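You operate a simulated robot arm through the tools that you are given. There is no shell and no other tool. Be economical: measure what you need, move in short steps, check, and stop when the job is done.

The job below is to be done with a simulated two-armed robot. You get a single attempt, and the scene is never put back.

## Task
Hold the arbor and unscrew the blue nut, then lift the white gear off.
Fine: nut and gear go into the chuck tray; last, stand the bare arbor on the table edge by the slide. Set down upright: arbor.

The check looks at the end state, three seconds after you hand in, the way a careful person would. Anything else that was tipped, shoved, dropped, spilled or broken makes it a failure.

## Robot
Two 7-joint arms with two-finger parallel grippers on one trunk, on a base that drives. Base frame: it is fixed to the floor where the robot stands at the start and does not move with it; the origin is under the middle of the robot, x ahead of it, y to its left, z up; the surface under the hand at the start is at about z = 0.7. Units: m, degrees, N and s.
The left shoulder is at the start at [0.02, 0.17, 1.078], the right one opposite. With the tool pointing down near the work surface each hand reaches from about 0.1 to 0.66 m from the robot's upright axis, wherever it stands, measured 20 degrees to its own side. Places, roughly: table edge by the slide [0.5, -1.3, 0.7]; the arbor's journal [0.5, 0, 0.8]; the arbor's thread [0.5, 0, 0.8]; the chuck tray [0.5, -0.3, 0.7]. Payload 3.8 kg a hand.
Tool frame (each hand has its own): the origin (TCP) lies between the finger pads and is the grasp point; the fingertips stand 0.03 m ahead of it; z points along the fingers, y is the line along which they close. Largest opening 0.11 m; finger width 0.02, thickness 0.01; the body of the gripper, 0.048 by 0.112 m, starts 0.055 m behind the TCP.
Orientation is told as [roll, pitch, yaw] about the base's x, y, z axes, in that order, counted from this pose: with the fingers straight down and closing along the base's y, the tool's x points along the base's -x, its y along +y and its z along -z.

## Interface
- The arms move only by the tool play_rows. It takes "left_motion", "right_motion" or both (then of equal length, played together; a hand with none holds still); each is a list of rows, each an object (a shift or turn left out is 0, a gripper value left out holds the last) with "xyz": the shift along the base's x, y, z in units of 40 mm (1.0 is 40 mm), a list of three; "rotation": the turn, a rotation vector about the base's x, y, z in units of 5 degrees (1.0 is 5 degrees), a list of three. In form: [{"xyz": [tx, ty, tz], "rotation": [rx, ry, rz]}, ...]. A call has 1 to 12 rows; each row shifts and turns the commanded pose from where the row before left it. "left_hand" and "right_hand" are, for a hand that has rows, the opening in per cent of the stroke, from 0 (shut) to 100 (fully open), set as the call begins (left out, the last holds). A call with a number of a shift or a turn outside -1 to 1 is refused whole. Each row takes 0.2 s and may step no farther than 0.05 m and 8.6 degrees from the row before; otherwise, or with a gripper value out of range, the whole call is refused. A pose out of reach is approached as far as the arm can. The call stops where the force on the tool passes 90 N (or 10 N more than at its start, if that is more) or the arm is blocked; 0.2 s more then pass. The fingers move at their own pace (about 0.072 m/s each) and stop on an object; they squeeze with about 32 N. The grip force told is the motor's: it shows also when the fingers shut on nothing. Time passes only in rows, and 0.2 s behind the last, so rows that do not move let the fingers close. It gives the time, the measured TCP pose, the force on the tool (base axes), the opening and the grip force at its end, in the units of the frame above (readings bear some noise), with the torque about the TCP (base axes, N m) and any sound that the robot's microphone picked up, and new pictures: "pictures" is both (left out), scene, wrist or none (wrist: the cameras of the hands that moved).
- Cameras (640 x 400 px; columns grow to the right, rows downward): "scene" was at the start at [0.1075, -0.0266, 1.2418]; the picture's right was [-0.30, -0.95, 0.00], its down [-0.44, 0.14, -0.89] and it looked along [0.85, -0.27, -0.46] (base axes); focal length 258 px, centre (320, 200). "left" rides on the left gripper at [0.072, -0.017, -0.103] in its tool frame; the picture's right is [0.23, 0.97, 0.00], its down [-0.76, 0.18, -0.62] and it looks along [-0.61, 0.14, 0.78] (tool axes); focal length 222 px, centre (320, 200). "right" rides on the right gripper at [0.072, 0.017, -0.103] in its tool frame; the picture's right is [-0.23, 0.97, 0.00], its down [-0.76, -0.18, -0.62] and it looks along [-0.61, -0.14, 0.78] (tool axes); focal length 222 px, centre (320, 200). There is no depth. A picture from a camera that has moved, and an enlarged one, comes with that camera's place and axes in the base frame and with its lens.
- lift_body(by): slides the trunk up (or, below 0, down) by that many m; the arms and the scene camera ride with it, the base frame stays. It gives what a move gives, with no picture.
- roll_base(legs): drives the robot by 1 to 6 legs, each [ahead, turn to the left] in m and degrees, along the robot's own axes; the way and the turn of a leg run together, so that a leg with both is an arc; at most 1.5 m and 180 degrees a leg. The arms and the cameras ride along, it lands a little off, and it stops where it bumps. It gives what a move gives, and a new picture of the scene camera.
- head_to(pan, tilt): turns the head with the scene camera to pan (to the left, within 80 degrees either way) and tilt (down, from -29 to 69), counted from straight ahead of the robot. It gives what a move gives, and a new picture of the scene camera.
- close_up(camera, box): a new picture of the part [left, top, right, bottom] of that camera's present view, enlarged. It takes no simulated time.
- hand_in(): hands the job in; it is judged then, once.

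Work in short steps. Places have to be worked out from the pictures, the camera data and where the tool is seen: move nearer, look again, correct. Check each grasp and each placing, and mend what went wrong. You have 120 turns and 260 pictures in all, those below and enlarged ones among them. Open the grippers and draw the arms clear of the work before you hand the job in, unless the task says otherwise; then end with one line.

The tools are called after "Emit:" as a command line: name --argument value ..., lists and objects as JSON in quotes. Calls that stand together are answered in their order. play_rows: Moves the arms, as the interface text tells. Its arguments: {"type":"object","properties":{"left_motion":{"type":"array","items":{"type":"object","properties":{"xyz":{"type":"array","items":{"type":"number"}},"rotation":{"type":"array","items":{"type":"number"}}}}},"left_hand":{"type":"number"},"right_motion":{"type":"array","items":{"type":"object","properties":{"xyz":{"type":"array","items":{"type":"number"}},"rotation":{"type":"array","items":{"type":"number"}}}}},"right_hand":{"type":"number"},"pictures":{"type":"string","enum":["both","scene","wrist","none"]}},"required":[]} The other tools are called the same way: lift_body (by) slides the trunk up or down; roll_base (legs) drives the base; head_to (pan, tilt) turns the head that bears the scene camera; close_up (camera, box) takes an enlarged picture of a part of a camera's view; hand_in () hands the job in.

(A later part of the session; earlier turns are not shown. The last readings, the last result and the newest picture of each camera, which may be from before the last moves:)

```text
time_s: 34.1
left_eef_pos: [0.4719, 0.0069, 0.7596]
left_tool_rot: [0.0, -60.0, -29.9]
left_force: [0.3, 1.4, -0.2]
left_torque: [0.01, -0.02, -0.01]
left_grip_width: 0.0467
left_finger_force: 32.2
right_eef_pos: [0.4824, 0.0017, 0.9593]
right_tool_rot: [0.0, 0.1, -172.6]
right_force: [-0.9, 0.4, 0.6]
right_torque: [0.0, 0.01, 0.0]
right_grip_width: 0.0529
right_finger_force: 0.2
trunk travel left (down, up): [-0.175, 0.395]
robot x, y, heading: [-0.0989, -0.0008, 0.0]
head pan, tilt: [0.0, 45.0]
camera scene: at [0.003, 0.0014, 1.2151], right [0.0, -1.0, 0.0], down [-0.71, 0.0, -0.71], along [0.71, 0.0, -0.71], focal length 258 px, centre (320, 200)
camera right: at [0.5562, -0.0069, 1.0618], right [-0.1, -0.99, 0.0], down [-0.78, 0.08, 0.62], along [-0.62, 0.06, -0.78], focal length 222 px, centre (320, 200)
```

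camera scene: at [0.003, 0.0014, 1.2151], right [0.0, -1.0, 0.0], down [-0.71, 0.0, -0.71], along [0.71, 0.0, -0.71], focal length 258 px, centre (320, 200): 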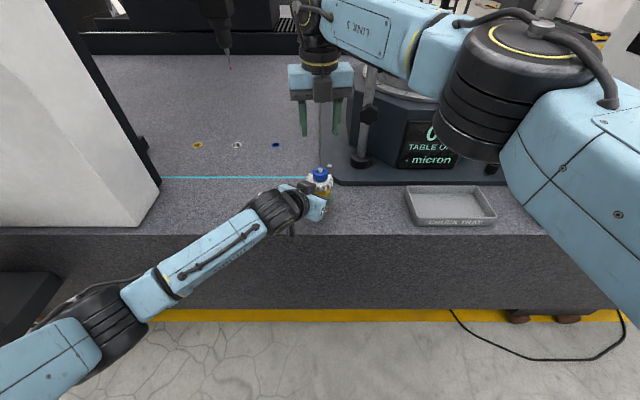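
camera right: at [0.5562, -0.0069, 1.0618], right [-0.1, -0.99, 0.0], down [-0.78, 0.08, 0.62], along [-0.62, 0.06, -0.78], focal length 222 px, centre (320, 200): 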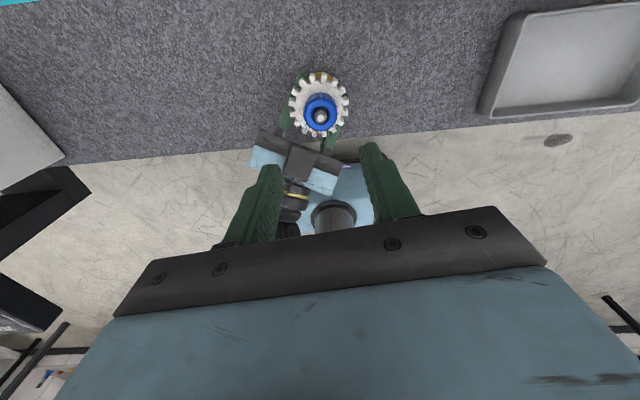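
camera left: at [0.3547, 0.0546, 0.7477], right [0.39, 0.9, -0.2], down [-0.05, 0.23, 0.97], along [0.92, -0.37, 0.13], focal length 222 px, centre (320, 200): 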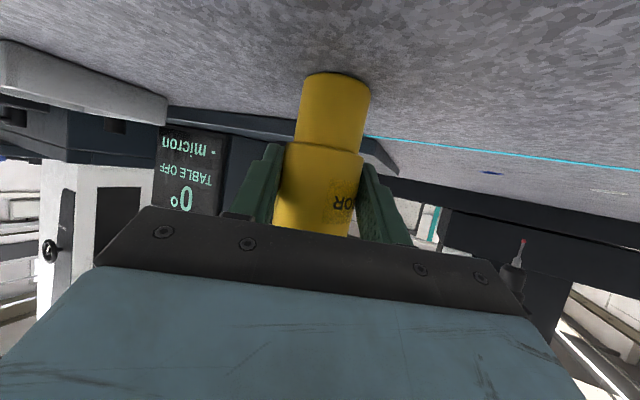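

Very good range: −172° reached with no trouble. I try another −60° to have a ~260° stroke.

Emit:
play_rows --right_motion '[{"rotation": [0, 0, -1]}, {"rotation": [0, 0, -1]}, {"rotation": [0, 0, -1]}, {"rotation": [0, 0, -1]}, {"rotation": [0, 0, -1]}, {"rotation": [0, 0, -1]}, {"rotation": [0, 0, -1]}, {"rotation": [0, 0, -1]}, {"rotation": [0, 0, -1]}, {"rotation": [0, 0, -1]}, {"rotation": [0, 0, -1]}, {"rotation": [0, 0, -1]}]' --pictures "wrist"

```text
time_s: 36.7
left_eef_pos: [0.4726, 0.006, 0.7595]
left_tool_rot: [0.0, -60.0, -29.9]
left_force: [0.9, 1.4, 0.3]
left_torque: [-0.01, -0.01, -0.03]
left_grip_width: 0.0467
left_finger_force: 31.9
right_eef_pos: [0.4823, 0.001, 0.9586]
right_tool_rot: [-0.1, 0.0, 127.5]
right_force: [0.3, -0.1, -0.3]
right_torque: [-0.01, 0.0, 0.01]
right_grip_width: 0.0528
right_finger_force: 0.1
trunk travel left (down, up): [-0.175, 0.395]
robot x, y, heading: [-0.0986, 0.0032, -0.1]
head pan, tilt: [0.0, 45.0]
camera right: at [0.5126, -0.0673, 1.0617], right [-0.91, -0.41, 0.0], down [-0.32, 0.71, 0.62], along [-0.26, 0.57, -0.78], focal length 222 px, centre (320, 200)
```

right: 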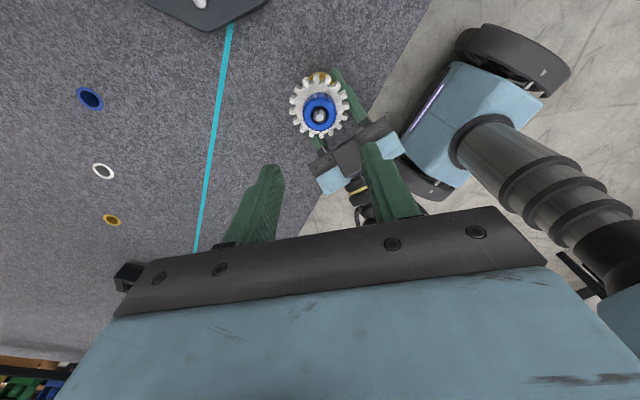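

Fine: −232°. The pin still projects under the hand. I descend to z 0.850, close on the nut and turn 60° as a first piece.

Emit:
play_rows --right_motion '[{"xyz": [0.02, -0.01, -0.9]}, {"xyz": [0, 0, -0.9]}, {"xyz": [0, 0, -0.92]}, {}]' --pictures "none"

Emit:
play_rows --right_motion '[{}, {}, {}]' --right_hand 0 --pictures "wrist"

Emit:
play_rows --right_motion '[{"rotation": [0, 0, 1]}, {"rotation": [0, 0, 1]}, {"rotation": [0, 0, 1]}, {"rotation": [0, 0, 1]}, {"rotation": [0, 0, 1]}, {"rotation": [0, 0, 1]}, {"rotation": [0, 0, 1]}, {"rotation": [0, 0, 1]}, {"rotation": [0, 0, 1]}, {"rotation": [0, 0, 1]}, {"rotation": [0, 0, 1]}, {"rotation": [0, 0, 1]}]' --pictures "wrist"

```text
time_s: 37.7
left_eef_pos: [0.4719, 0.0068, 0.7598]
left_tool_rot: [0.0, -60.0, -29.9]
left_force: [0.3, 0.6, -0.3]
left_torque: [0.05, -0.03, -0.01]
left_grip_width: 0.0466
left_finger_force: 31.5
right_eef_pos: [0.4829, 0.0008, 0.8498]
right_tool_rot: [0.1, 0.0, 127.5]
right_force: [0.7, 0.7, -0.5]
right_torque: [0.01, -0.03, -0.03]
right_grip_width: 0.0529
right_finger_force: 0.0
trunk travel left (down, up): [-0.175, 0.395]
robot x, y, heading: [-0.096, 0.0001, 0.1]
head pan, tilt: [0.0, 45.0]
```

```text
time_s: 38.5
left_eef_pos: [0.4731, 0.006, 0.7599]
left_tool_rot: [0.0, -60.0, -29.9]
left_force: [-2.1, 1.8, 0.3]
left_torque: [-0.03, -0.03, 0.01]
left_grip_width: 0.0468
left_finger_force: 32.1
right_eef_pos: [0.4831, -0.0003, 0.8498]
right_tool_rot: [0.0, 0.0, 127.5]
right_force: [1.7, -1.0, -2.8]
right_torque: [-0.07, -0.08, -0.01]
right_grip_width: 0.0319
right_finger_force: 32.1
trunk travel left (down, up): [-0.175, 0.395]
robot x, y, heading: [-0.0998, 0.0018, -0.1]
head pan, tilt: [0.0, 45.0]
camera right: at [0.5134, -0.0681, 0.9524], right [-0.91, -0.41, 0.0], down [-0.32, 0.71, 0.62], along [-0.26, 0.57, -0.78], focal length 222 px, centre (320, 200)
```

right: 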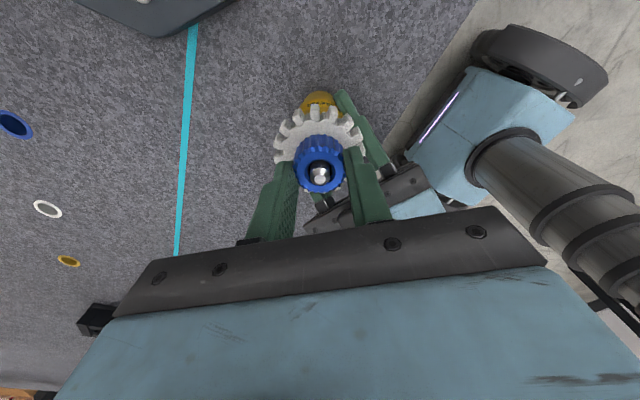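

```text
time_s: 41.1
left_eef_pos: [0.4717, 0.0068, 0.7589]
left_tool_rot: [0.0, -59.9, -29.9]
left_force: [0.2, 3.4, -0.2]
left_torque: [-0.28, 0.07, 0.01]
left_grip_width: 0.0467
left_finger_force: 32.3
right_eef_pos: [0.4842, 0.0008, 0.8482]
right_tool_rot: [0.0, 0.0, -172.4]
right_force: [1.4, -3.0, -5.5]
right_torque: [-0.07, -0.13, 0.0]
right_grip_width: 0.0318
right_finger_force: 32.0
trunk travel left (down, up): [-0.175, 0.395]
robot x, y, heading: [-0.0985, -0.0002, 0.3]
head pan, tilt: [0.0, 45.0]
camera right: at [0.5572, -0.0071, 0.9526], right [-0.1, -1.0, 0.0], down [-0.78, 0.08, 0.62], along [-0.62, 0.06, -0.78], focal length 222 px, centre (320, 200)
```

right: 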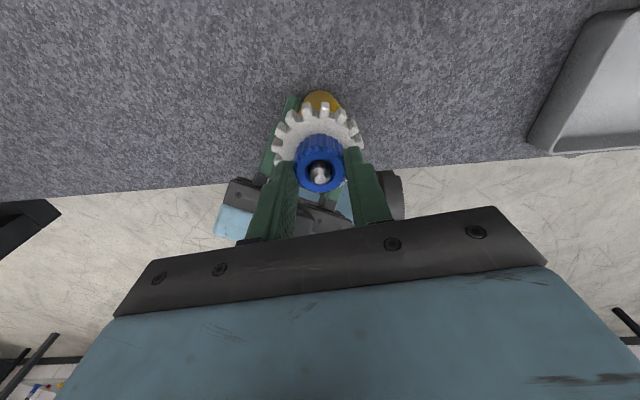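

The tool reads a slight downward pull after the turn, so I must check whether the nut is rising or sinking. I take a reference enlargement, turn on 120°, and compare.

Emit:
close_up --camera "right" --box '[250, 80, 390, 220]'

Emit:
play_rows --right_motion '[{"rotation": [0, 0, 1]}, {"rotation": [0, 0, 1]}, {"rotation": [0, 0, 1]}, {"rotation": [0, 0, 1]}, {"rotation": [0, 0, 1]}, {"rotation": [0, 0, 1]}, {"rotation": [0, 0, 1]}, {"rotation": [0, 0, 1]}, {"rotation": [0, 0, 1]}, {"rotation": [0, 0, 1]}, {"rotation": [0, 0, 1]}, {"rotation": [0, 0, 1]}]' --pictures "none"

Emit:
play_rows --right_motion '[{"rotation": [0, 0, 1]}, {"rotation": [0, 0, 1]}, {"rotation": [0, 0, 1]}, {"rotation": [0, 0, 1]}, {"rotation": [0, 0, 1]}, {"rotation": [0, 0, 1]}, {"rotation": [0, 0, 1]}, {"rotation": [0, 0, 1]}, {"rotation": [0, 0, 1]}, {"rotation": [0, 0, 1]}, {"rotation": [0, 0, 1]}, {"rotation": [0, 0, 1]}]' --pictures "none"

Emit:
close_up --camera "right" --box '[250, 80, 390, 220]'

Emit:
close_up --camera "scene" --box '[280, 130, 360, 230]'

```text
2.86 times, centred on (320, 150) of right
camera zoom: at [0.5572, -0.0071, 0.9526], right [-0.1, -1.0, 0.0], down [-0.78, 0.08, 0.62], along [-0.62, 0.06, -0.78], focal length 635 px, centre (320, 343)
```

zoom: 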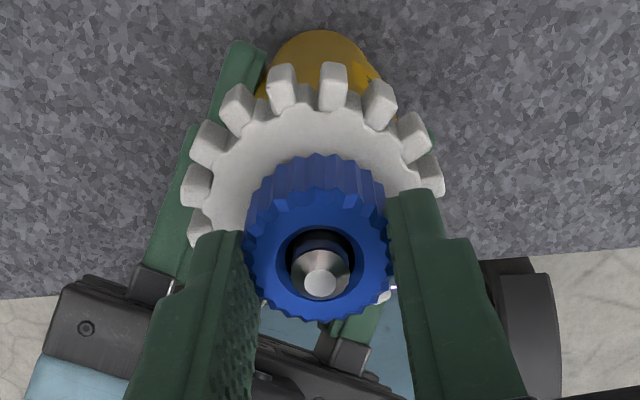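

```text
time_s: 43.7
left_eef_pos: [0.472, 0.0061, 0.7597]
left_tool_rot: [0.0, -60.0, -29.8]
left_force: [-1.8, 2.3, 0.2]
left_torque: [-0.02, 0.01, 0.01]
left_grip_width: 0.0465
left_finger_force: 32.1
right_eef_pos: [0.4829, 0.0, 0.8506]
right_tool_rot: [0.0, 0.0, -112.5]
right_force: [0.4, -1.7, -1.9]
right_torque: [-0.1, -0.05, -0.01]
right_grip_width: 0.0316
right_finger_force: 32.2
trunk travel left (down, up): [-0.175, 0.395]
robot x, y, heading: [-0.0977, -0.0003, 0.2]
head pan, tilt: [0.0, 45.0]
```

```text
time_s: 46.3
left_eef_pos: [0.4716, 0.0057, 0.7596]
left_tool_rot: [0.0, -59.8, -29.9]
left_force: [-0.3, -0.2, -0.1]
left_torque: [0.02, 0.09, -0.01]
left_grip_width: 0.0468
left_finger_force: 31.5
right_eef_pos: [0.4824, 0.0019, 0.8499]
right_tool_rot: [-0.1, 0.0, -52.3]
right_force: [0.0, -0.1, 0.2]
right_torque: [0.0, 0.01, -0.04]
right_grip_width: 0.0318
right_finger_force: 32.0
trunk travel left (down, up): [-0.175, 0.395]
robot x, y, heading: [-0.0973, -0.0027, 0.3]
head pan, tilt: [0.0, 45.0]
```

```text
2.86 times, centred on (320, 150) of right
camera zoom: at [0.4522, 0.068, 0.9532], right [0.91, 0.41, 0.0], down [0.32, -0.71, 0.62], along [0.26, -0.57, -0.78], focal length 635 px, centre (320, 343)
```

zoom: 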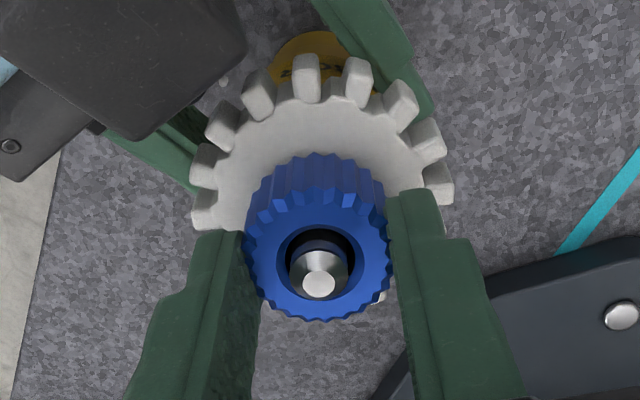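

```text
4.00 times, centred on (320, 180) of scene
camera zoom: at [0.0031, 0.0013, 1.215], right [0.0, -1.0, 0.0], down [-0.71, 0.0, -0.71], along [0.71, 0.0, -0.71], focal length 1030 px, centre (320, 280)
```

zoom: 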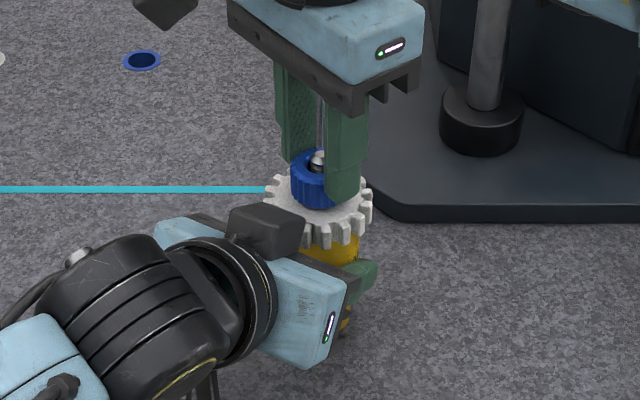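

The vertical force rose from −5 to about 0 over the 120°, and the nut keeps station in the fingers, so counter-clockwise seems to be lifting it. I finish this stroke to +22° and look.

Emit:
play_rows --right_motion '[{"rotation": [0, 0, 1]}, {"rotation": [0, 0, 1]}, {"rotation": [0, 0, 1]}, {"rotation": [0, 0, 1]}, {"rotation": [0, 0, 1]}, {"rotation": [0, 0, 1]}, {"rotation": [0, 0, 1]}, {"rotation": [0, 0, 1]}, {"rotation": [0, 0, 1]}, {"rotation": [0, 0, 1]}, {"rotation": [0, 0, 1]}, {"rotation": [0, 0, 1]}]' --pictures "none"

Emit:
play_rows --right_motion '[{"rotation": [0, 0, 1]}, {"rotation": [0, 0, 1]}, {"rotation": [0, 0, 1]}]' --pictures "none"

Emit:
close_up --camera "scene" --box '[290, 150, 350, 200]'

Emit:
close_up --camera "right" --box '[250, 80, 390, 220]'

```text
time_s: 48.9
left_eef_pos: [0.472, 0.0058, 0.7587]
left_tool_rot: [0.0, -59.9, -30.0]
left_force: [-1.7, 1.1, 0.1]
left_torque: [-0.01, 0.03, 0.0]
left_grip_width: 0.0467
left_finger_force: 31.8
right_eef_pos: [0.4828, 0.0009, 0.8499]
right_tool_rot: [0.0, 0.0, 7.6]
right_force: [0.7, -0.6, -0.5]
right_torque: [0.02, 0.0, 0.03]
right_grip_width: 0.0317
right_finger_force: 32.0
trunk travel left (down, up): [-0.175, 0.395]
robot x, y, heading: [-0.1016, 0.0019, 0.0]
head pan, tilt: [0.0, 45.0]
```

```text
time_s: 49.7
left_eef_pos: [0.472, 0.0064, 0.7602]
left_tool_rot: [0.0, -59.9, -29.8]
left_force: [-0.7, 0.8, 0.5]
left_torque: [0.02, 0.05, 0.01]
left_grip_width: 0.0466
left_finger_force: 32.0
right_eef_pos: [0.4843, 0.0006, 0.8508]
right_tool_rot: [-0.1, -0.1, 22.6]
right_force: [0.2, -0.2, 0.8]
right_torque: [-0.01, -0.02, 0.01]
right_grip_width: 0.0318
right_finger_force: 32.1
trunk travel left (down, up): [-0.175, 0.395]
robot x, y, heading: [-0.0979, 0.0006, 0.0]
head pan, tilt: [0.0, 45.0]
```

```text
8.00 times, centred on (320, 175) of scene
camera zoom: at [0.0032, 0.0014, 1.215], right [0.0, -1.0, 0.0], down [-0.71, 0.0, -0.71], along [0.71, 0.0, -0.71], focal length 2061 px, centre (320, 400)
```

zoom: 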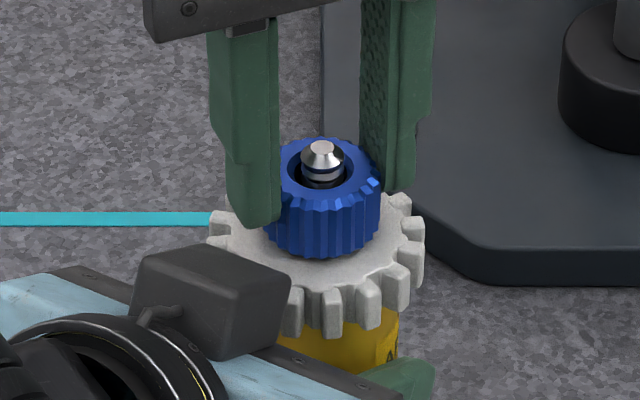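

```text
2.86 times, centred on (320, 150) of right
camera zoom: at [0.4095, -0.0121, 0.9529], right [-0.17, 0.99, 0.0], down [0.77, 0.13, 0.62], along [0.61, 0.1, -0.78], focal length 635 px, centre (320, 343)
```

zoom: 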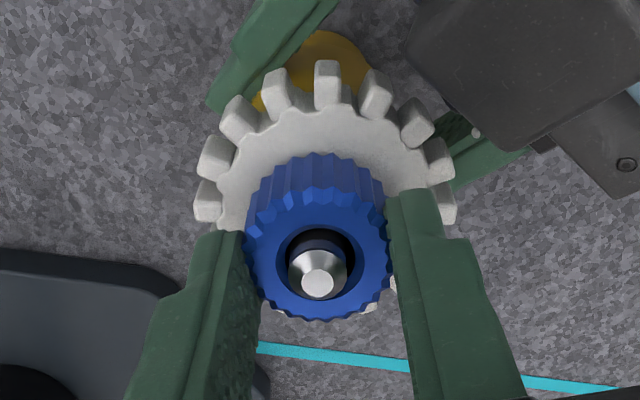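

I see no clear rise of the nut against the pin yet. I check with the left camera that the arbor itself is not turning, and look at the nut seat.

Emit:
close_up --camera "left" --box '[220, 50, 420, 250]'

Emit:
play_rows --right_motion '[{}, {}]' --right_hand 48 --pictures "none"

Emit:
close_up --camera "scene" --box '[290, 150, 350, 200]'

Emit:
close_up --camera "right" --box '[250, 80, 390, 220]'

```text
2.00 times, centred on (320, 150) of left
camera zoom: at [0.3548, 0.0548, 0.7474], right [0.39, 0.9, -0.2], down [-0.05, 0.23, 0.97], along [0.92, -0.37, 0.13], focal length 444 px, centre (320, 300)
```

zoom: 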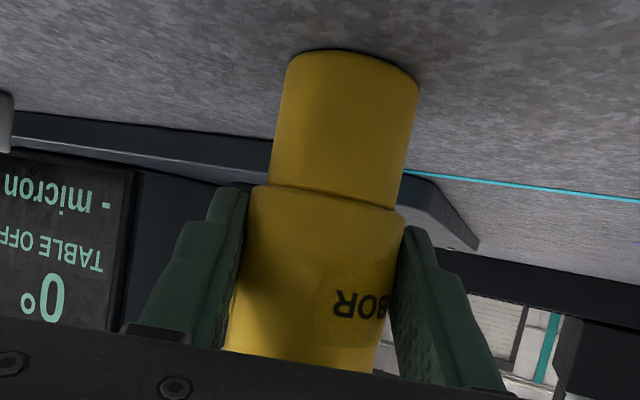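

```text
time_s: 50.3
left_eef_pos: [0.473, 0.0057, 0.7593]
left_tool_rot: [0.0, -59.9, -29.9]
left_force: [-0.7, 0.5, -0.3]
left_torque: [-0.02, -0.01, 0.01]
left_grip_width: 0.0463
left_finger_force: 31.9
right_eef_pos: [0.4837, 0.0003, 0.8494]
right_tool_rot: [0.0, 0.0, 22.6]
right_force: [-0.1, 0.1, -0.1]
right_torque: [0.04, -0.01, 0.01]
right_grip_width: 0.0529
right_finger_force: 0.1
trunk travel left (down, up): [-0.175, 0.395]
robot x, y, heading: [-0.1008, 0.0007, -0.2]
head pan, tilt: [0.0, 45.0]
```

```text
8.00 times, centred on (320, 175) of scene
camera zoom: at [0.0032, 0.0014, 1.215], right [0.0, -1.0, 0.0], down [-0.71, 0.0, -0.71], along [0.71, 0.0, -0.71], focal length 2061 px, centre (320, 400)
```

zoom: 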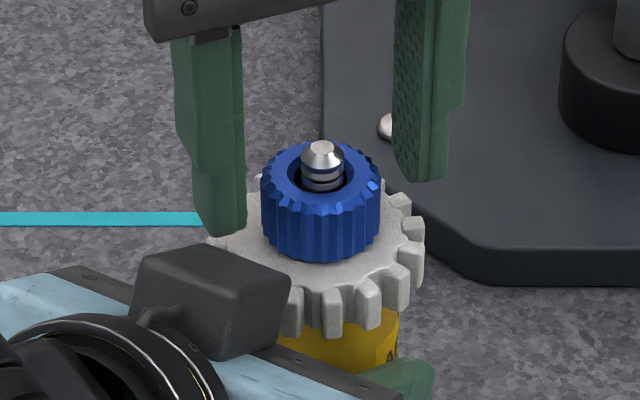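

```text
2.86 times, centred on (320, 150) of right
camera zoom: at [0.4095, -0.0121, 0.953], right [-0.16, 0.99, 0.0], down [0.77, 0.13, 0.62], along [0.61, 0.1, -0.78], focal length 635 px, centre (320, 343)
```

zoom: 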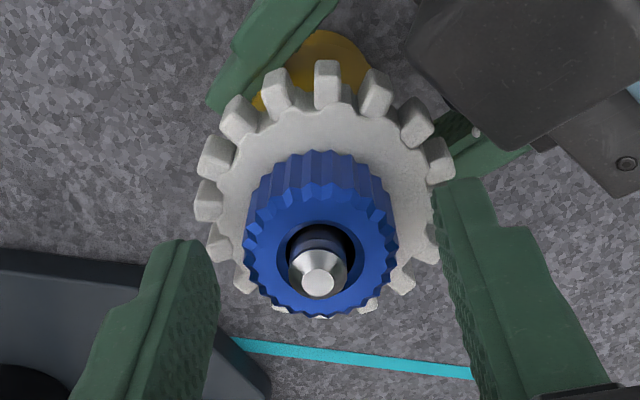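

On release the nut dropped a couple of mm against the pin, so it may already be loose. I test: regrip and lift 4 mm, reading the vertical force.

Emit:
play_rows --right_motion '[{}, {}, {}]' --right_hand 0 --pictures "none"

Emit:
close_up --camera "scene" --box '[290, 150, 350, 200]'

Emit:
play_rows --right_motion '[{"xyz": [0, 0, 0.05]}, {"xyz": [0, 0, 0.05]}, {}]' --pictures "none"

Emit:
close_up --camera "scene" --box '[290, 150, 350, 200]'

```text
time_s: 51.1
left_eef_pos: [0.4726, 0.0064, 0.759]
left_tool_rot: [0.1, -59.8, -29.9]
left_force: [-1.7, 1.0, -0.6]
left_torque: [-0.06, 0.05, -0.01]
left_grip_width: 0.0465
left_finger_force: 31.7
right_eef_pos: [0.4846, 0.0004, 0.8498]
right_tool_rot: [0.1, 0.0, 22.4]
right_force: [0.2, 0.1, 0.9]
right_torque: [0.01, 0.0, 0.02]
right_grip_width: 0.0315
right_finger_force: 32.1
trunk travel left (down, up): [-0.175, 0.395]
robot x, y, heading: [-0.097, 0.0048, 0.0]
head pan, tilt: [0.0, 45.0]
```

```text
8.00 times, centred on (320, 175) of scene
camera zoom: at [0.0032, 0.0014, 1.215], right [0.0, -1.0, 0.0], down [-0.71, 0.0, -0.71], along [0.71, 0.0, -0.71], focal length 2061 px, centre (320, 400)
```

zoom: 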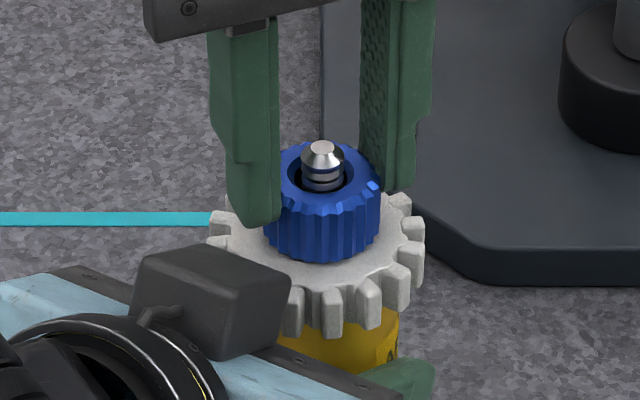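

```text
time_s: 51.9
left_eef_pos: [0.4724, 0.0063, 0.7597]
left_tool_rot: [0.0, -59.8, -29.8]
left_force: [0.3, 0.4, -0.2]
left_torque: [0.01, 0.06, -0.01]
left_grip_width: 0.0465
left_finger_force: 32.1
right_eef_pos: [0.4824, 0.0001, 0.8545]
right_tool_rot: [0.0, 0.1, 22.5]
right_force: [-0.1, 0.0, -0.3]
right_torque: [0.02, 0.01, -0.01]
right_grip_width: 0.0316
right_finger_force: 32.1
trunk travel left (down, up): [-0.175, 0.395]
robot x, y, heading: [-0.0978, -0.0021, -0.3]
head pan, tilt: [0.0, 45.0]
```

```text
8.00 times, centred on (320, 175) of scene
camera zoom: at [0.0032, 0.0014, 1.215], right [0.0, -1.0, 0.0], down [-0.71, 0.0, -0.71], along [0.71, 0.0, -0.71], focal length 2061 px, centre (320, 400)
```

zoom: 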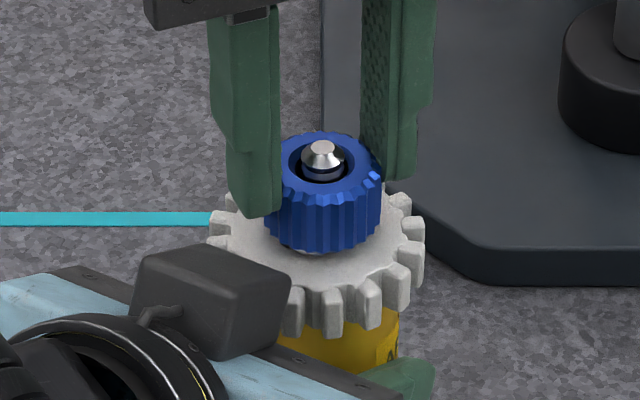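

The nut lifts freely with no force – it is unscrewed. I raise it clear of the pin and check it stays in the fingers.

Emit:
play_rows --right_motion '[{"xyz": [0, 0, 0.3]}, {"xyz": [0, 0, 0.6]}, {"xyz": [0, 0, 0.9]}, {"xyz": [0, 0, 0.9]}, {}]' --pictures "both"

```text
time_s: 53.1
left_eef_pos: [0.471, 0.0067, 0.7603]
left_tool_rot: [0.0, -59.8, -30.0]
left_force: [0.4, 0.6, -0.7]
left_torque: [0.02, 0.03, 0.02]
left_grip_width: 0.0467
left_finger_force: 32.9
right_eef_pos: [0.4827, -0.001, 0.9606]
right_tool_rot: [0.0, -0.1, 22.5]
right_force: [-0.3, -1.4, -0.4]
right_torque: [0.02, 0.02, 0.03]
right_grip_width: 0.0
right_finger_force: 32.1
trunk travel left (down, up): [-0.175, 0.395]
robot x, y, heading: [-0.0981, 0.0005, -0.0]
head pan, tilt: [0.0, 45.0]
camera scene: at [0.0032, 0.0013, 1.215], right [0.0, -1.0, 0.0], down [-0.71, 0.0, -0.71], along [0.71, 0.0, -0.71], focal length 258 px, centre (320, 200)
camera right: at [0.4092, -0.0125, 1.0646], right [-0.16, 0.99, 0.0], down [0.77, 0.13, 0.62], along [0.61, 0.1, -0.78], focal length 222 px, centre (320, 200)
```

scene: 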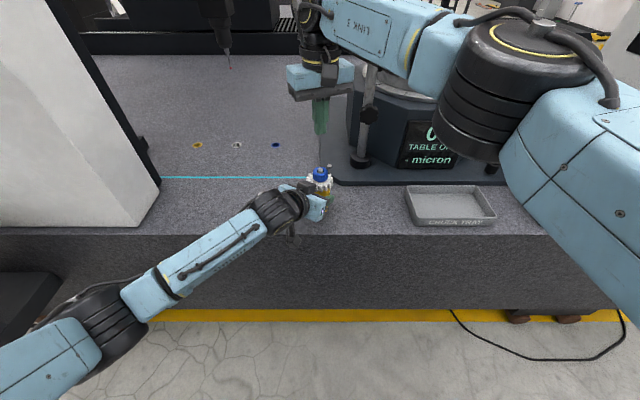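
right: 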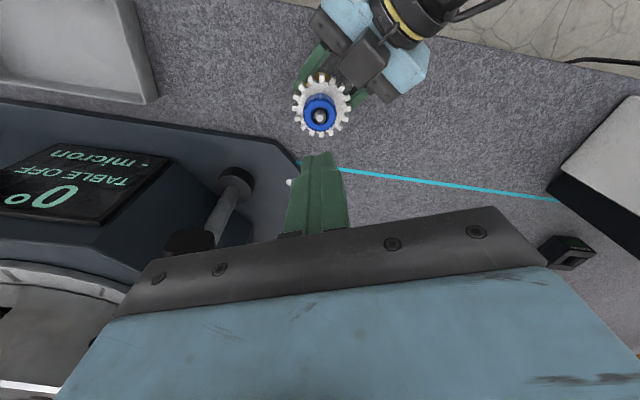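

The fingers came up empty: the nut slipped out. I look closely at where it sits now.

Emit:
close_up --camera "scene" --box '[290, 150, 350, 200]'

Emit:
close_up --camera "right" --box '[270, 60, 370, 150]'

```text
8.00 times, centred on (320, 175) of scene
camera zoom: at [0.0032, 0.0013, 1.215], right [0.0, -1.0, 0.0], down [-0.71, 0.0, -0.71], along [0.71, 0.0, -0.71], focal length 2061 px, centre (320, 400)
```

zoom: 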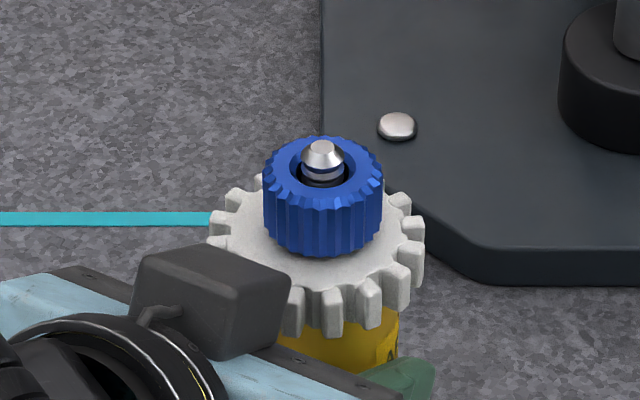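

```text
4.44 times, centred on (320, 105) of right
camera zoom: at [0.4092, -0.0125, 1.0646], right [-0.16, 0.99, 0.0], down [0.77, 0.13, 0.62], along [0.61, 0.1, -0.78], focal length 987 px, centre (320, 622)
```

zoom: 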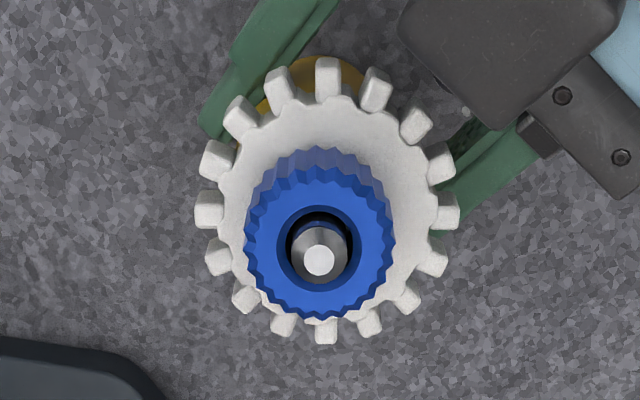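

The nut sits about 2.5 mm above its seat, still on the pin. I'll regrip deeper and lift in small steps, watching force to see whether it's still threaded; first I reopen and yaw back 60° to regain turning room.

Emit:
play_rows --right_motion '[{"rotation": [0, 0, -1]}, {"rotation": [0, 0, -1]}, {"rotation": [0, 0, -1]}, {"rotation": [0, 0, -1]}, {"rotation": [0, 0, -1]}, {"rotation": [0, 0, -1]}, {"rotation": [0, 0, -1]}, {"rotation": [0, 0, -1]}, {"rotation": [0, 0, -1]}, {"rotation": [0, 0, -1]}, {"rotation": [0, 0, -1]}, {"rotation": [0, 0, -1]}]' --right_hand 48 --pictures "none"

Emit:
play_rows --right_motion '[{"xyz": [0, 0, -0.9]}, {"xyz": [0, 0, -0.9]}, {"xyz": [0, 0, -0.9]}, {"xyz": [0, 0, -0.12]}, {}]' --pictures "none"

Emit:
play_rows --right_motion '[{}, {}, {}]' --right_hand 0 --pictures "none"

Emit:
close_up --camera "right" --box '[250, 80, 390, 220]'

Emit:
play_rows --right_motion '[{"xyz": [0, 0, 0.05]}, {"xyz": [0, 0, 0.05]}, {"xyz": [0, 0, 0.05]}]' --pictures "none"

Emit:
close_up --camera "scene" --box '[290, 150, 350, 200]'

```text
time_s: 55.7
left_eef_pos: [0.4714, 0.0056, 0.7595]
left_tool_rot: [0.1, -59.9, -29.9]
left_force: [-1.5, 0.7, 0.1]
left_torque: [0.01, 0.02, -0.03]
left_grip_width: 0.0465
left_finger_force: 31.3
right_eef_pos: [0.4839, 0.0009, 0.9626]
right_tool_rot: [0.0, 0.0, -37.6]
right_force: [-0.6, -0.3, -0.3]
right_torque: [0.01, 0.0, -0.01]
right_grip_width: 0.0527
right_finger_force: 0.1
trunk travel left (down, up): [-0.175, 0.395]
robot x, y, heading: [-0.0975, -0.0017, -0.0]
head pan, tilt: [0.0, 45.0]
```

```text
time_s: 56.9
left_eef_pos: [0.4731, 0.0063, 0.7589]
left_tool_rot: [0.0, -60.0, -29.8]
left_force: [-0.4, 0.7, -0.5]
left_torque: [-0.02, 0.02, 0.01]
left_grip_width: 0.0465
left_finger_force: 32.3
right_eef_pos: [0.4833, -0.0009, 0.8496]
right_tool_rot: [0.0, -0.1, -37.5]
right_force: [-0.7, -0.6, 0.0]
right_torque: [0.01, 0.0, 0.01]
right_grip_width: 0.0526
right_finger_force: 0.1
trunk travel left (down, up): [-0.175, 0.395]
robot x, y, heading: [-0.0984, -0.0, -0.1]
head pan, tilt: [0.0, 45.0]
```

```text
time_s: 57.7
left_eef_pos: [0.4717, 0.0059, 0.7589]
left_tool_rot: [0.0, -59.8, -29.9]
left_force: [-1.4, 0.2, 0.5]
left_torque: [-0.05, 0.03, -0.02]
left_grip_width: 0.0465
left_finger_force: 32.5
right_eef_pos: [0.4837, 0.0002, 0.8487]
right_tool_rot: [0.0, 0.0, -37.4]
right_force: [0.0, -0.7, -1.5]
right_torque: [-0.05, -0.04, 0.03]
right_grip_width: 0.0317
right_finger_force: 32.2
trunk travel left (down, up): [-0.175, 0.395]
robot x, y, heading: [-0.1012, 0.0, -0.1]
head pan, tilt: [0.0, 45.0]
```

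```text
2.86 times, centred on (320, 150) of right
camera zoom: at [0.4361, 0.0571, 0.952], right [0.77, 0.63, 0.0], down [0.5, -0.6, 0.62], along [0.4, -0.48, -0.78], focal length 635 px, centre (320, 343)
```

zoom: 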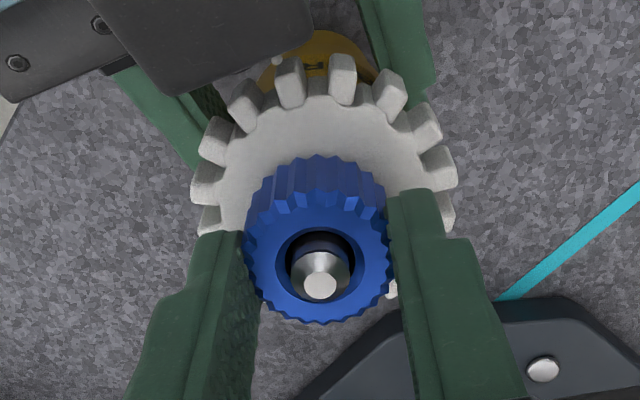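

```text
time_s: 58.5
left_eef_pos: [0.473, 0.0049, 0.764]
left_tool_rot: [0.0, -60.5, -30.0]
left_force: [-5.0, 1.0, 14.7]
left_torque: [-0.18, -0.44, -0.04]
left_grip_width: 0.0465
left_finger_force: 31.8
right_eef_pos: [0.4844, -0.0016, 0.8526]
right_tool_rot: [-0.1, 0.1, -37.6]
right_force: [5.6, -1.2, -18.9]
right_torque: [-0.03, -0.27, -0.04]
right_grip_width: 0.0315
right_finger_force: 31.6
trunk travel left (down, up): [-0.175, 0.395]
robot x, y, heading: [-0.0972, 0.0011, -0.0]
head pan, tilt: [0.0, 45.0]
```

```text
8.00 times, centred on (320, 175) of scene
camera zoom: at [0.0033, 0.0013, 1.215], right [0.0, -1.0, 0.0], down [-0.71, 0.0, -0.71], along [0.71, 0.0, -0.71], focal length 2061 px, centre (320, 400)
```

zoom: 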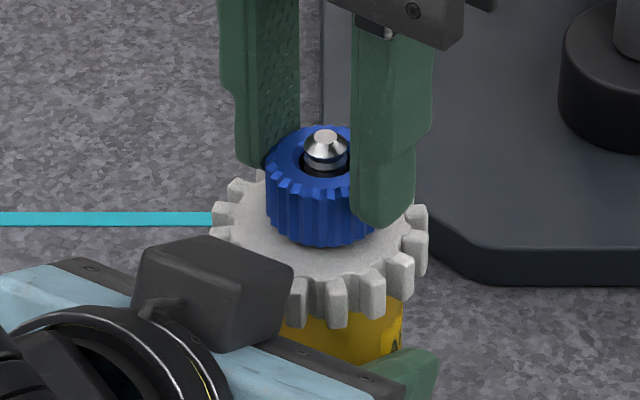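

The pull lifted the whole arbor (−19 N), so the nut is still threaded and needs more turns. I lower back those 6 mm, then turn on to +22° and read forces.

Emit:
play_rows --right_motion '[{"xyz": [0, 0, -0.075]}, {"xyz": [0, 0, -0.075]}, {}]' --pictures "none"

Emit:
play_rows --right_motion '[{"rotation": [0, 0, 1]}, {"rotation": [0, 0, 1]}, {"rotation": [0, 0, 1]}, {"rotation": [0, 0, 1]}, {"rotation": [0, 0, 1]}, {"rotation": [0, 0, 1]}, {"rotation": [0, 0, 1]}, {"rotation": [0, 0, 1]}, {"rotation": [0, 0, 1]}, {"rotation": [0, 0, 1]}, {"rotation": [0, 0, 1]}, {"rotation": [0, 0, 1]}]' --pictures "none"

Emit:
close_up --camera "scene" --box '[290, 150, 350, 200]'

```text
time_s: 59.3
left_eef_pos: [0.4732, 0.0063, 0.7582]
left_tool_rot: [0.2, -59.8, -30.0]
left_force: [8.3, -0.4, -0.7]
left_torque: [-0.61, -0.25, 0.1]
left_grip_width: 0.0467
left_finger_force: 31.4
right_eef_pos: [0.4832, 0.0009, 0.8501]
right_tool_rot: [0.1, 0.1, -37.4]
right_force: [-7.1, -0.8, 3.8]
right_torque: [0.39, 0.88, -0.02]
right_grip_width: 0.0314
right_finger_force: 32.2
trunk travel left (down, up): [-0.175, 0.395]
robot x, y, heading: [-0.0984, -0.0002, -0.1]
head pan, tilt: [0.0, 45.0]
```

```text
time_s: 61.9
left_eef_pos: [0.4727, 0.007, 0.7596]
left_tool_rot: [0.1, -59.9, -29.9]
left_force: [-1.2, 12.4, -5.9]
left_torque: [-0.47, 0.09, 0.41]
left_grip_width: 0.046
left_finger_force: 31.9
right_eef_pos: [0.4839, -0.0014, 0.8488]
right_tool_rot: [-0.2, 0.1, 22.4]
right_force: [0.4, -11.2, 0.6]
right_torque: [-0.63, -0.03, -0.3]
right_grip_width: 0.0323
right_finger_force: 32.1
trunk travel left (down, up): [-0.175, 0.395]
robot x, y, heading: [-0.0979, 0.0008, -0.2]
head pan, tilt: [0.0, 45.0]
```

```text
8.00 times, centred on (320, 175) of scene
camera zoom: at [0.0033, 0.0013, 1.215], right [0.0, -1.0, 0.0], down [-0.71, 0.0, -0.71], along [0.71, 0.0, -0.71], focal length 2061 px, centre (320, 400)
```

zoom: 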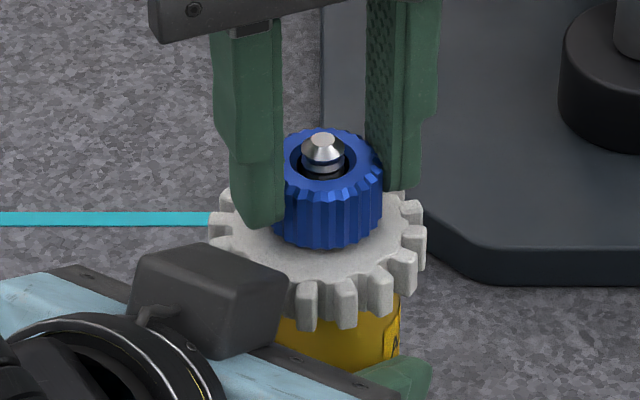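

The nut rose ~0.4 mm for 60°, consistent with a right-hand thread of ~2.5–3 mm pitch with play; more turns are needed. I release and check the state before winding back.

Emit:
play_rows --right_motion '[{}, {}]' --right_hand 48 --pictures "none"

Emit:
close_up --camera "scene" --box '[290, 150, 350, 200]'

Emit:
close_up --camera "left" --box '[220, 50, 420, 250]'

Emit:
play_rows --right_motion '[{"rotation": [0, 0, -1]}, {"rotation": [0, 0, -1]}, {"rotation": [0, 0, -1]}, {"rotation": [0, 0, -1]}, {"rotation": [0, 0, -1]}, {"rotation": [0, 0, -1]}, {"rotation": [0, 0, -1]}, {"rotation": [0, 0, -1]}, {"rotation": [0, 0, -1]}, {"rotation": [0, 0, -1]}, {"rotation": [0, 0, -1]}, {"rotation": [0, 0, -1]}]' --pictures "none"

Emit:
close_up --camera "scene" --box '[290, 150, 350, 200]'

```text
time_s: 62.5
left_eef_pos: [0.4719, 0.0049, 0.7594]
left_tool_rot: [0.0, -60.0, -29.9]
left_force: [-0.2, -0.9, -5.2]
left_torque: [0.01, 0.08, 0.0]
left_grip_width: 0.0461
left_finger_force: 31.7
right_eef_pos: [0.4836, -0.0003, 0.8498]
right_tool_rot: [0.1, 0.0, 22.6]
right_force: [-0.3, 0.1, -0.4]
right_torque: [0.0, 0.01, 0.04]
right_grip_width: 0.0529
right_finger_force: 0.0
trunk travel left (down, up): [-0.175, 0.395]
robot x, y, heading: [-0.0995, -0.0017, -0.0]
head pan, tilt: [0.0, 45.0]
```

```text
8.00 times, centred on (320, 175) of scene
camera zoom: at [0.0033, 0.0013, 1.215], right [0.0, -1.0, 0.0], down [-0.71, 0.0, -0.71], along [0.71, 0.0, -0.71], focal length 2061 px, centre (320, 400)
```

zoom: 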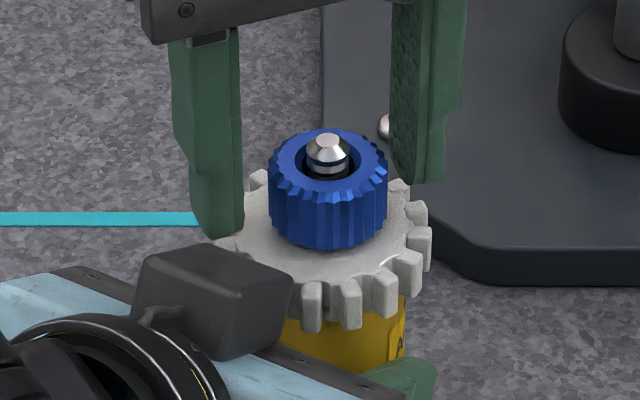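

```text
2.00 times, centred on (320, 150) of left
camera zoom: at [0.3547, 0.0542, 0.7476], right [0.39, 0.9, -0.2], down [-0.05, 0.23, 0.97], along [0.92, -0.37, 0.13], focal length 444 px, centre (320, 300)
```

zoom: 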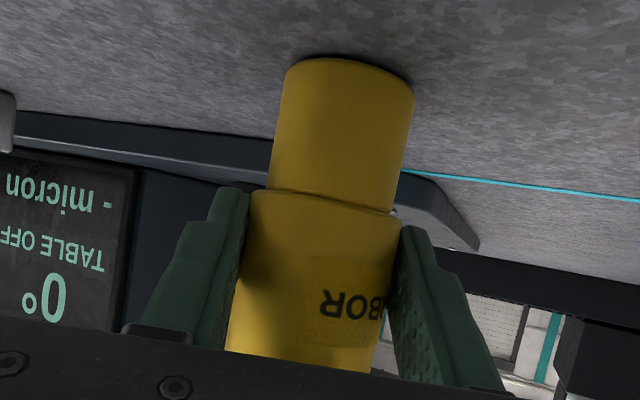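

```text
time_s: 65.1
left_eef_pos: [0.4729, 0.0049, 0.7607]
left_tool_rot: [0.0, -59.9, -29.9]
left_force: [-0.2, -1.0, -5.9]
left_torque: [0.02, 0.08, 0.03]
left_grip_width: 0.0461
left_finger_force: 31.9
right_eef_pos: [0.4831, 0.0005, 0.8494]
right_tool_rot: [0.0, -0.1, -37.6]
right_force: [0.2, -0.7, 0.3]
right_torque: [0.0, 0.03, 0.0]
right_grip_width: 0.0529
right_finger_force: 0.0
trunk travel left (down, up): [-0.175, 0.395]
robot x, y, heading: [-0.0969, -0.0003, -0.1]
head pan, tilt: [0.0, 45.0]
```

```text
8.00 times, centred on (320, 175) of scene
camera zoom: at [0.0033, 0.0013, 1.215], right [0.0, -1.0, 0.0], down [-0.71, 0.0, -0.71], along [0.71, 0.0, -0.71], focal length 2061 px, centre (320, 400)
```

zoom: 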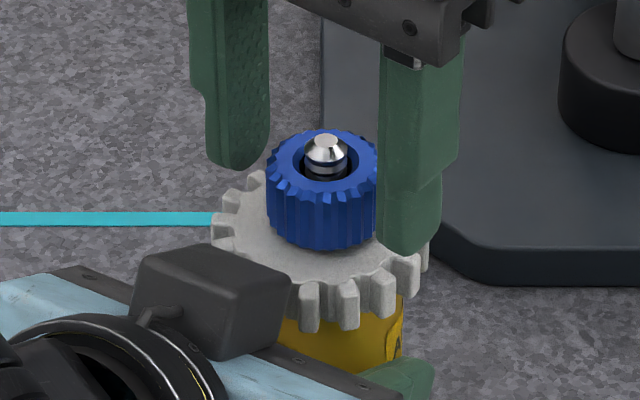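

The arbor slid up ~3 mm and turned slightly in the left grip during that strained turn. I lower the left hand 3.6 mm to seat the arbor on the table again and continue winding the right hand back.

Emit:
play_rows --left_motion '[{"xyz": [0, 0, -0.045]}, {"xyz": [0, 0, -0.045]}, {}]' --pictures "none"

Emit:
play_rows --right_motion '[{"rotation": [0, 0, -1]}, {"rotation": [0, 0, -1]}, {"rotation": [0, 0, -1]}, {"rotation": [0, 0, -1]}, {"rotation": [0, 0, -1]}, {"rotation": [0, 0, -1]}, {"rotation": [0, 0, -1]}, {"rotation": [0, 0, -1]}, {"rotation": [0, 0, -1]}, {"rotation": [0, 0, -1]}, {"rotation": [0, 0, -1]}, {"rotation": [0, 0, -1]}]' --pictures "none"

Emit:
play_rows --right_motion '[{"rotation": [0, 0, -1]}, {"rotation": [0, 0, -1]}, {"rotation": [0, 0, -1]}, {"rotation": [0, 0, -1]}, {"rotation": [0, 0, -1]}, {"rotation": [0, 0, -1]}, {"rotation": [0, 0, -1]}, {"rotation": [0, 0, -1]}, {"rotation": [0, 0, -1]}, {"rotation": [0, 0, -1]}, {"rotation": [0, 0, -1]}, {"rotation": [0, 0, -1]}]' --pictures "none"

Emit:
play_rows --right_motion '[{"rotation": [0, 0, -1]}, {"rotation": [0, 0, -1]}, {"rotation": [0, 0, -1]}, {"rotation": [0, 0, -1]}, {"rotation": [0, 0, -1]}, {"rotation": [0, 0, -1]}, {"rotation": [0, 0, -1]}, {"rotation": [0, 0, -1]}, {"rotation": [0, 0, -1]}, {"rotation": [0, 0, -1]}, {"rotation": [0, 0, -1]}, {"rotation": [0, 0, -1]}]' --pictures "none"

Emit:
close_up --camera "scene" --box '[290, 150, 350, 200]'

Emit:
close_up --camera "left" --box '[220, 50, 420, 250]'

Emit:
close_up --camera "right" --box '[250, 80, 390, 220]'

```text
time_s: 65.9
left_eef_pos: [0.472, 0.0066, 0.7584]
left_tool_rot: [0.1, -60.2, -30.0]
left_force: [-1.0, 1.2, 7.1]
left_torque: [0.18, 0.09, 0.01]
left_grip_width: 0.0459
left_finger_force: 31.7
right_eef_pos: [0.4834, 0.0006, 0.8499]
right_tool_rot: [0.0, 0.0, -37.5]
right_force: [0.0, -0.4, 0.3]
right_torque: [-0.02, 0.01, 0.02]
right_grip_width: 0.0525
right_finger_force: 0.2
trunk travel left (down, up): [-0.175, 0.395]
robot x, y, heading: [-0.1019, 0.0044, -0.0]
head pan, tilt: [0.0, 45.0]
```

```text
time_s: 68.5
left_eef_pos: [0.4716, 0.0067, 0.7585]
left_tool_rot: [0.1, -60.2, -30.0]
left_force: [6.6, -0.9, 18.4]
left_torque: [-0.05, -0.24, 0.05]
left_grip_width: 0.0462
left_finger_force: 32.6
right_eef_pos: [0.4835, -0.0006, 0.8502]
right_tool_rot: [0.0, 0.1, -97.6]
right_force: [0.0, -0.4, -0.4]
right_torque: [0.0, 0.01, -0.01]
right_grip_width: 0.053
right_finger_force: 0.1
trunk travel left (down, up): [-0.175, 0.395]
robot x, y, heading: [-0.0987, 0.0005, 0.1]
head pan, tilt: [0.0, 45.0]
```

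```text
time_s: 71.1
left_eef_pos: [0.473, 0.0061, 0.7588]
left_tool_rot: [0.1, -60.2, -30.1]
left_force: [4.5, -1.9, 20.2]
left_torque: [-0.13, -0.19, 0.04]
left_grip_width: 0.046
left_finger_force: 32.3
right_eef_pos: [0.4817, -0.0003, 0.85]
right_tool_rot: [0.0, 0.1, -157.6]
right_force: [0.5, 0.1, 0.2]
right_torque: [0.02, 0.02, 0.0]
right_grip_width: 0.0527
right_finger_force: 0.1
trunk travel left (down, up): [-0.175, 0.395]
robot x, y, heading: [-0.0992, 0.0013, 0.1]
head pan, tilt: [0.0, 45.0]
```

```text
time_s: 73.7
left_eef_pos: [0.4725, 0.0053, 0.7583]
left_tool_rot: [0.2, -60.3, -30.0]
left_force: [3.8, -0.9, 19.5]
left_torque: [-0.06, -0.11, -0.01]
left_grip_width: 0.046
left_finger_force: 31.8
right_eef_pos: [0.4827, 0.0001, 0.8507]
right_tool_rot: [0.1, 0.0, 142.4]
right_force: [0.7, 0.1, -0.2]
right_torque: [0.01, 0.01, 0.0]
right_grip_width: 0.0526
right_finger_force: 0.1
trunk travel left (down, up): [-0.175, 0.395]
robot x, y, heading: [-0.0984, -0.0023, 0.2]
head pan, tilt: [0.0, 45.0]
```

```text
8.00 times, centred on (320, 175) of scene
camera zoom: at [0.0016, 0.0012, 1.2152], right [0.0, -1.0, 0.0], down [-0.71, 0.0, -0.71], along [0.71, 0.0, -0.71], focal length 2061 px, centre (320, 400)
```

zoom: 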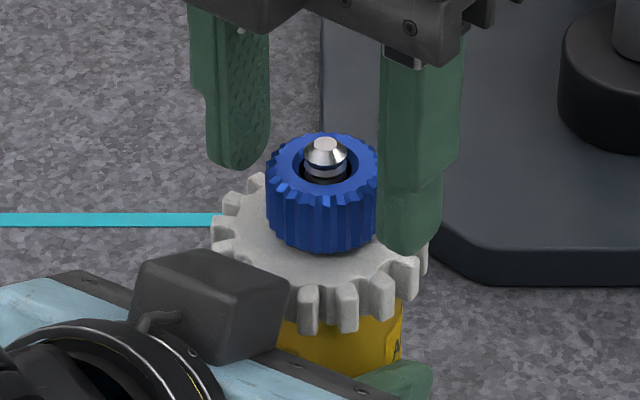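

```text
2.00 times, centred on (320, 150) of left
camera zoom: at [0.3547, 0.055, 0.7456], right [0.39, 0.9, -0.2], down [-0.05, 0.23, 0.97], along [0.92, -0.37, 0.14], focal length 444 px, centre (320, 300)
```

zoom: 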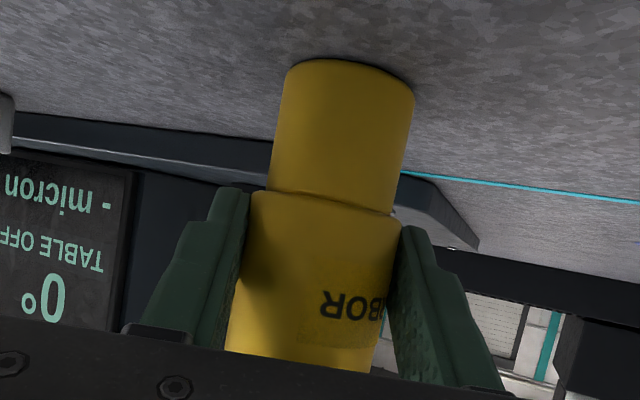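

```text
2.86 times, centred on (320, 150) of right
camera zoom: at [0.529, -0.0579, 0.9529], right [-0.77, -0.63, 0.0], down [-0.5, 0.61, 0.62], along [-0.39, 0.48, -0.78], focal length 635 px, centre (320, 343)
```

zoom: 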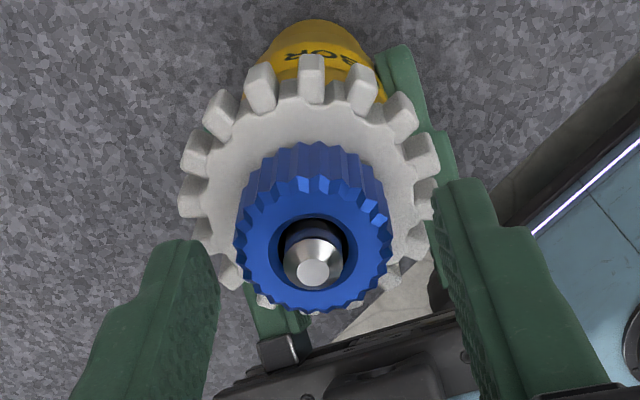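

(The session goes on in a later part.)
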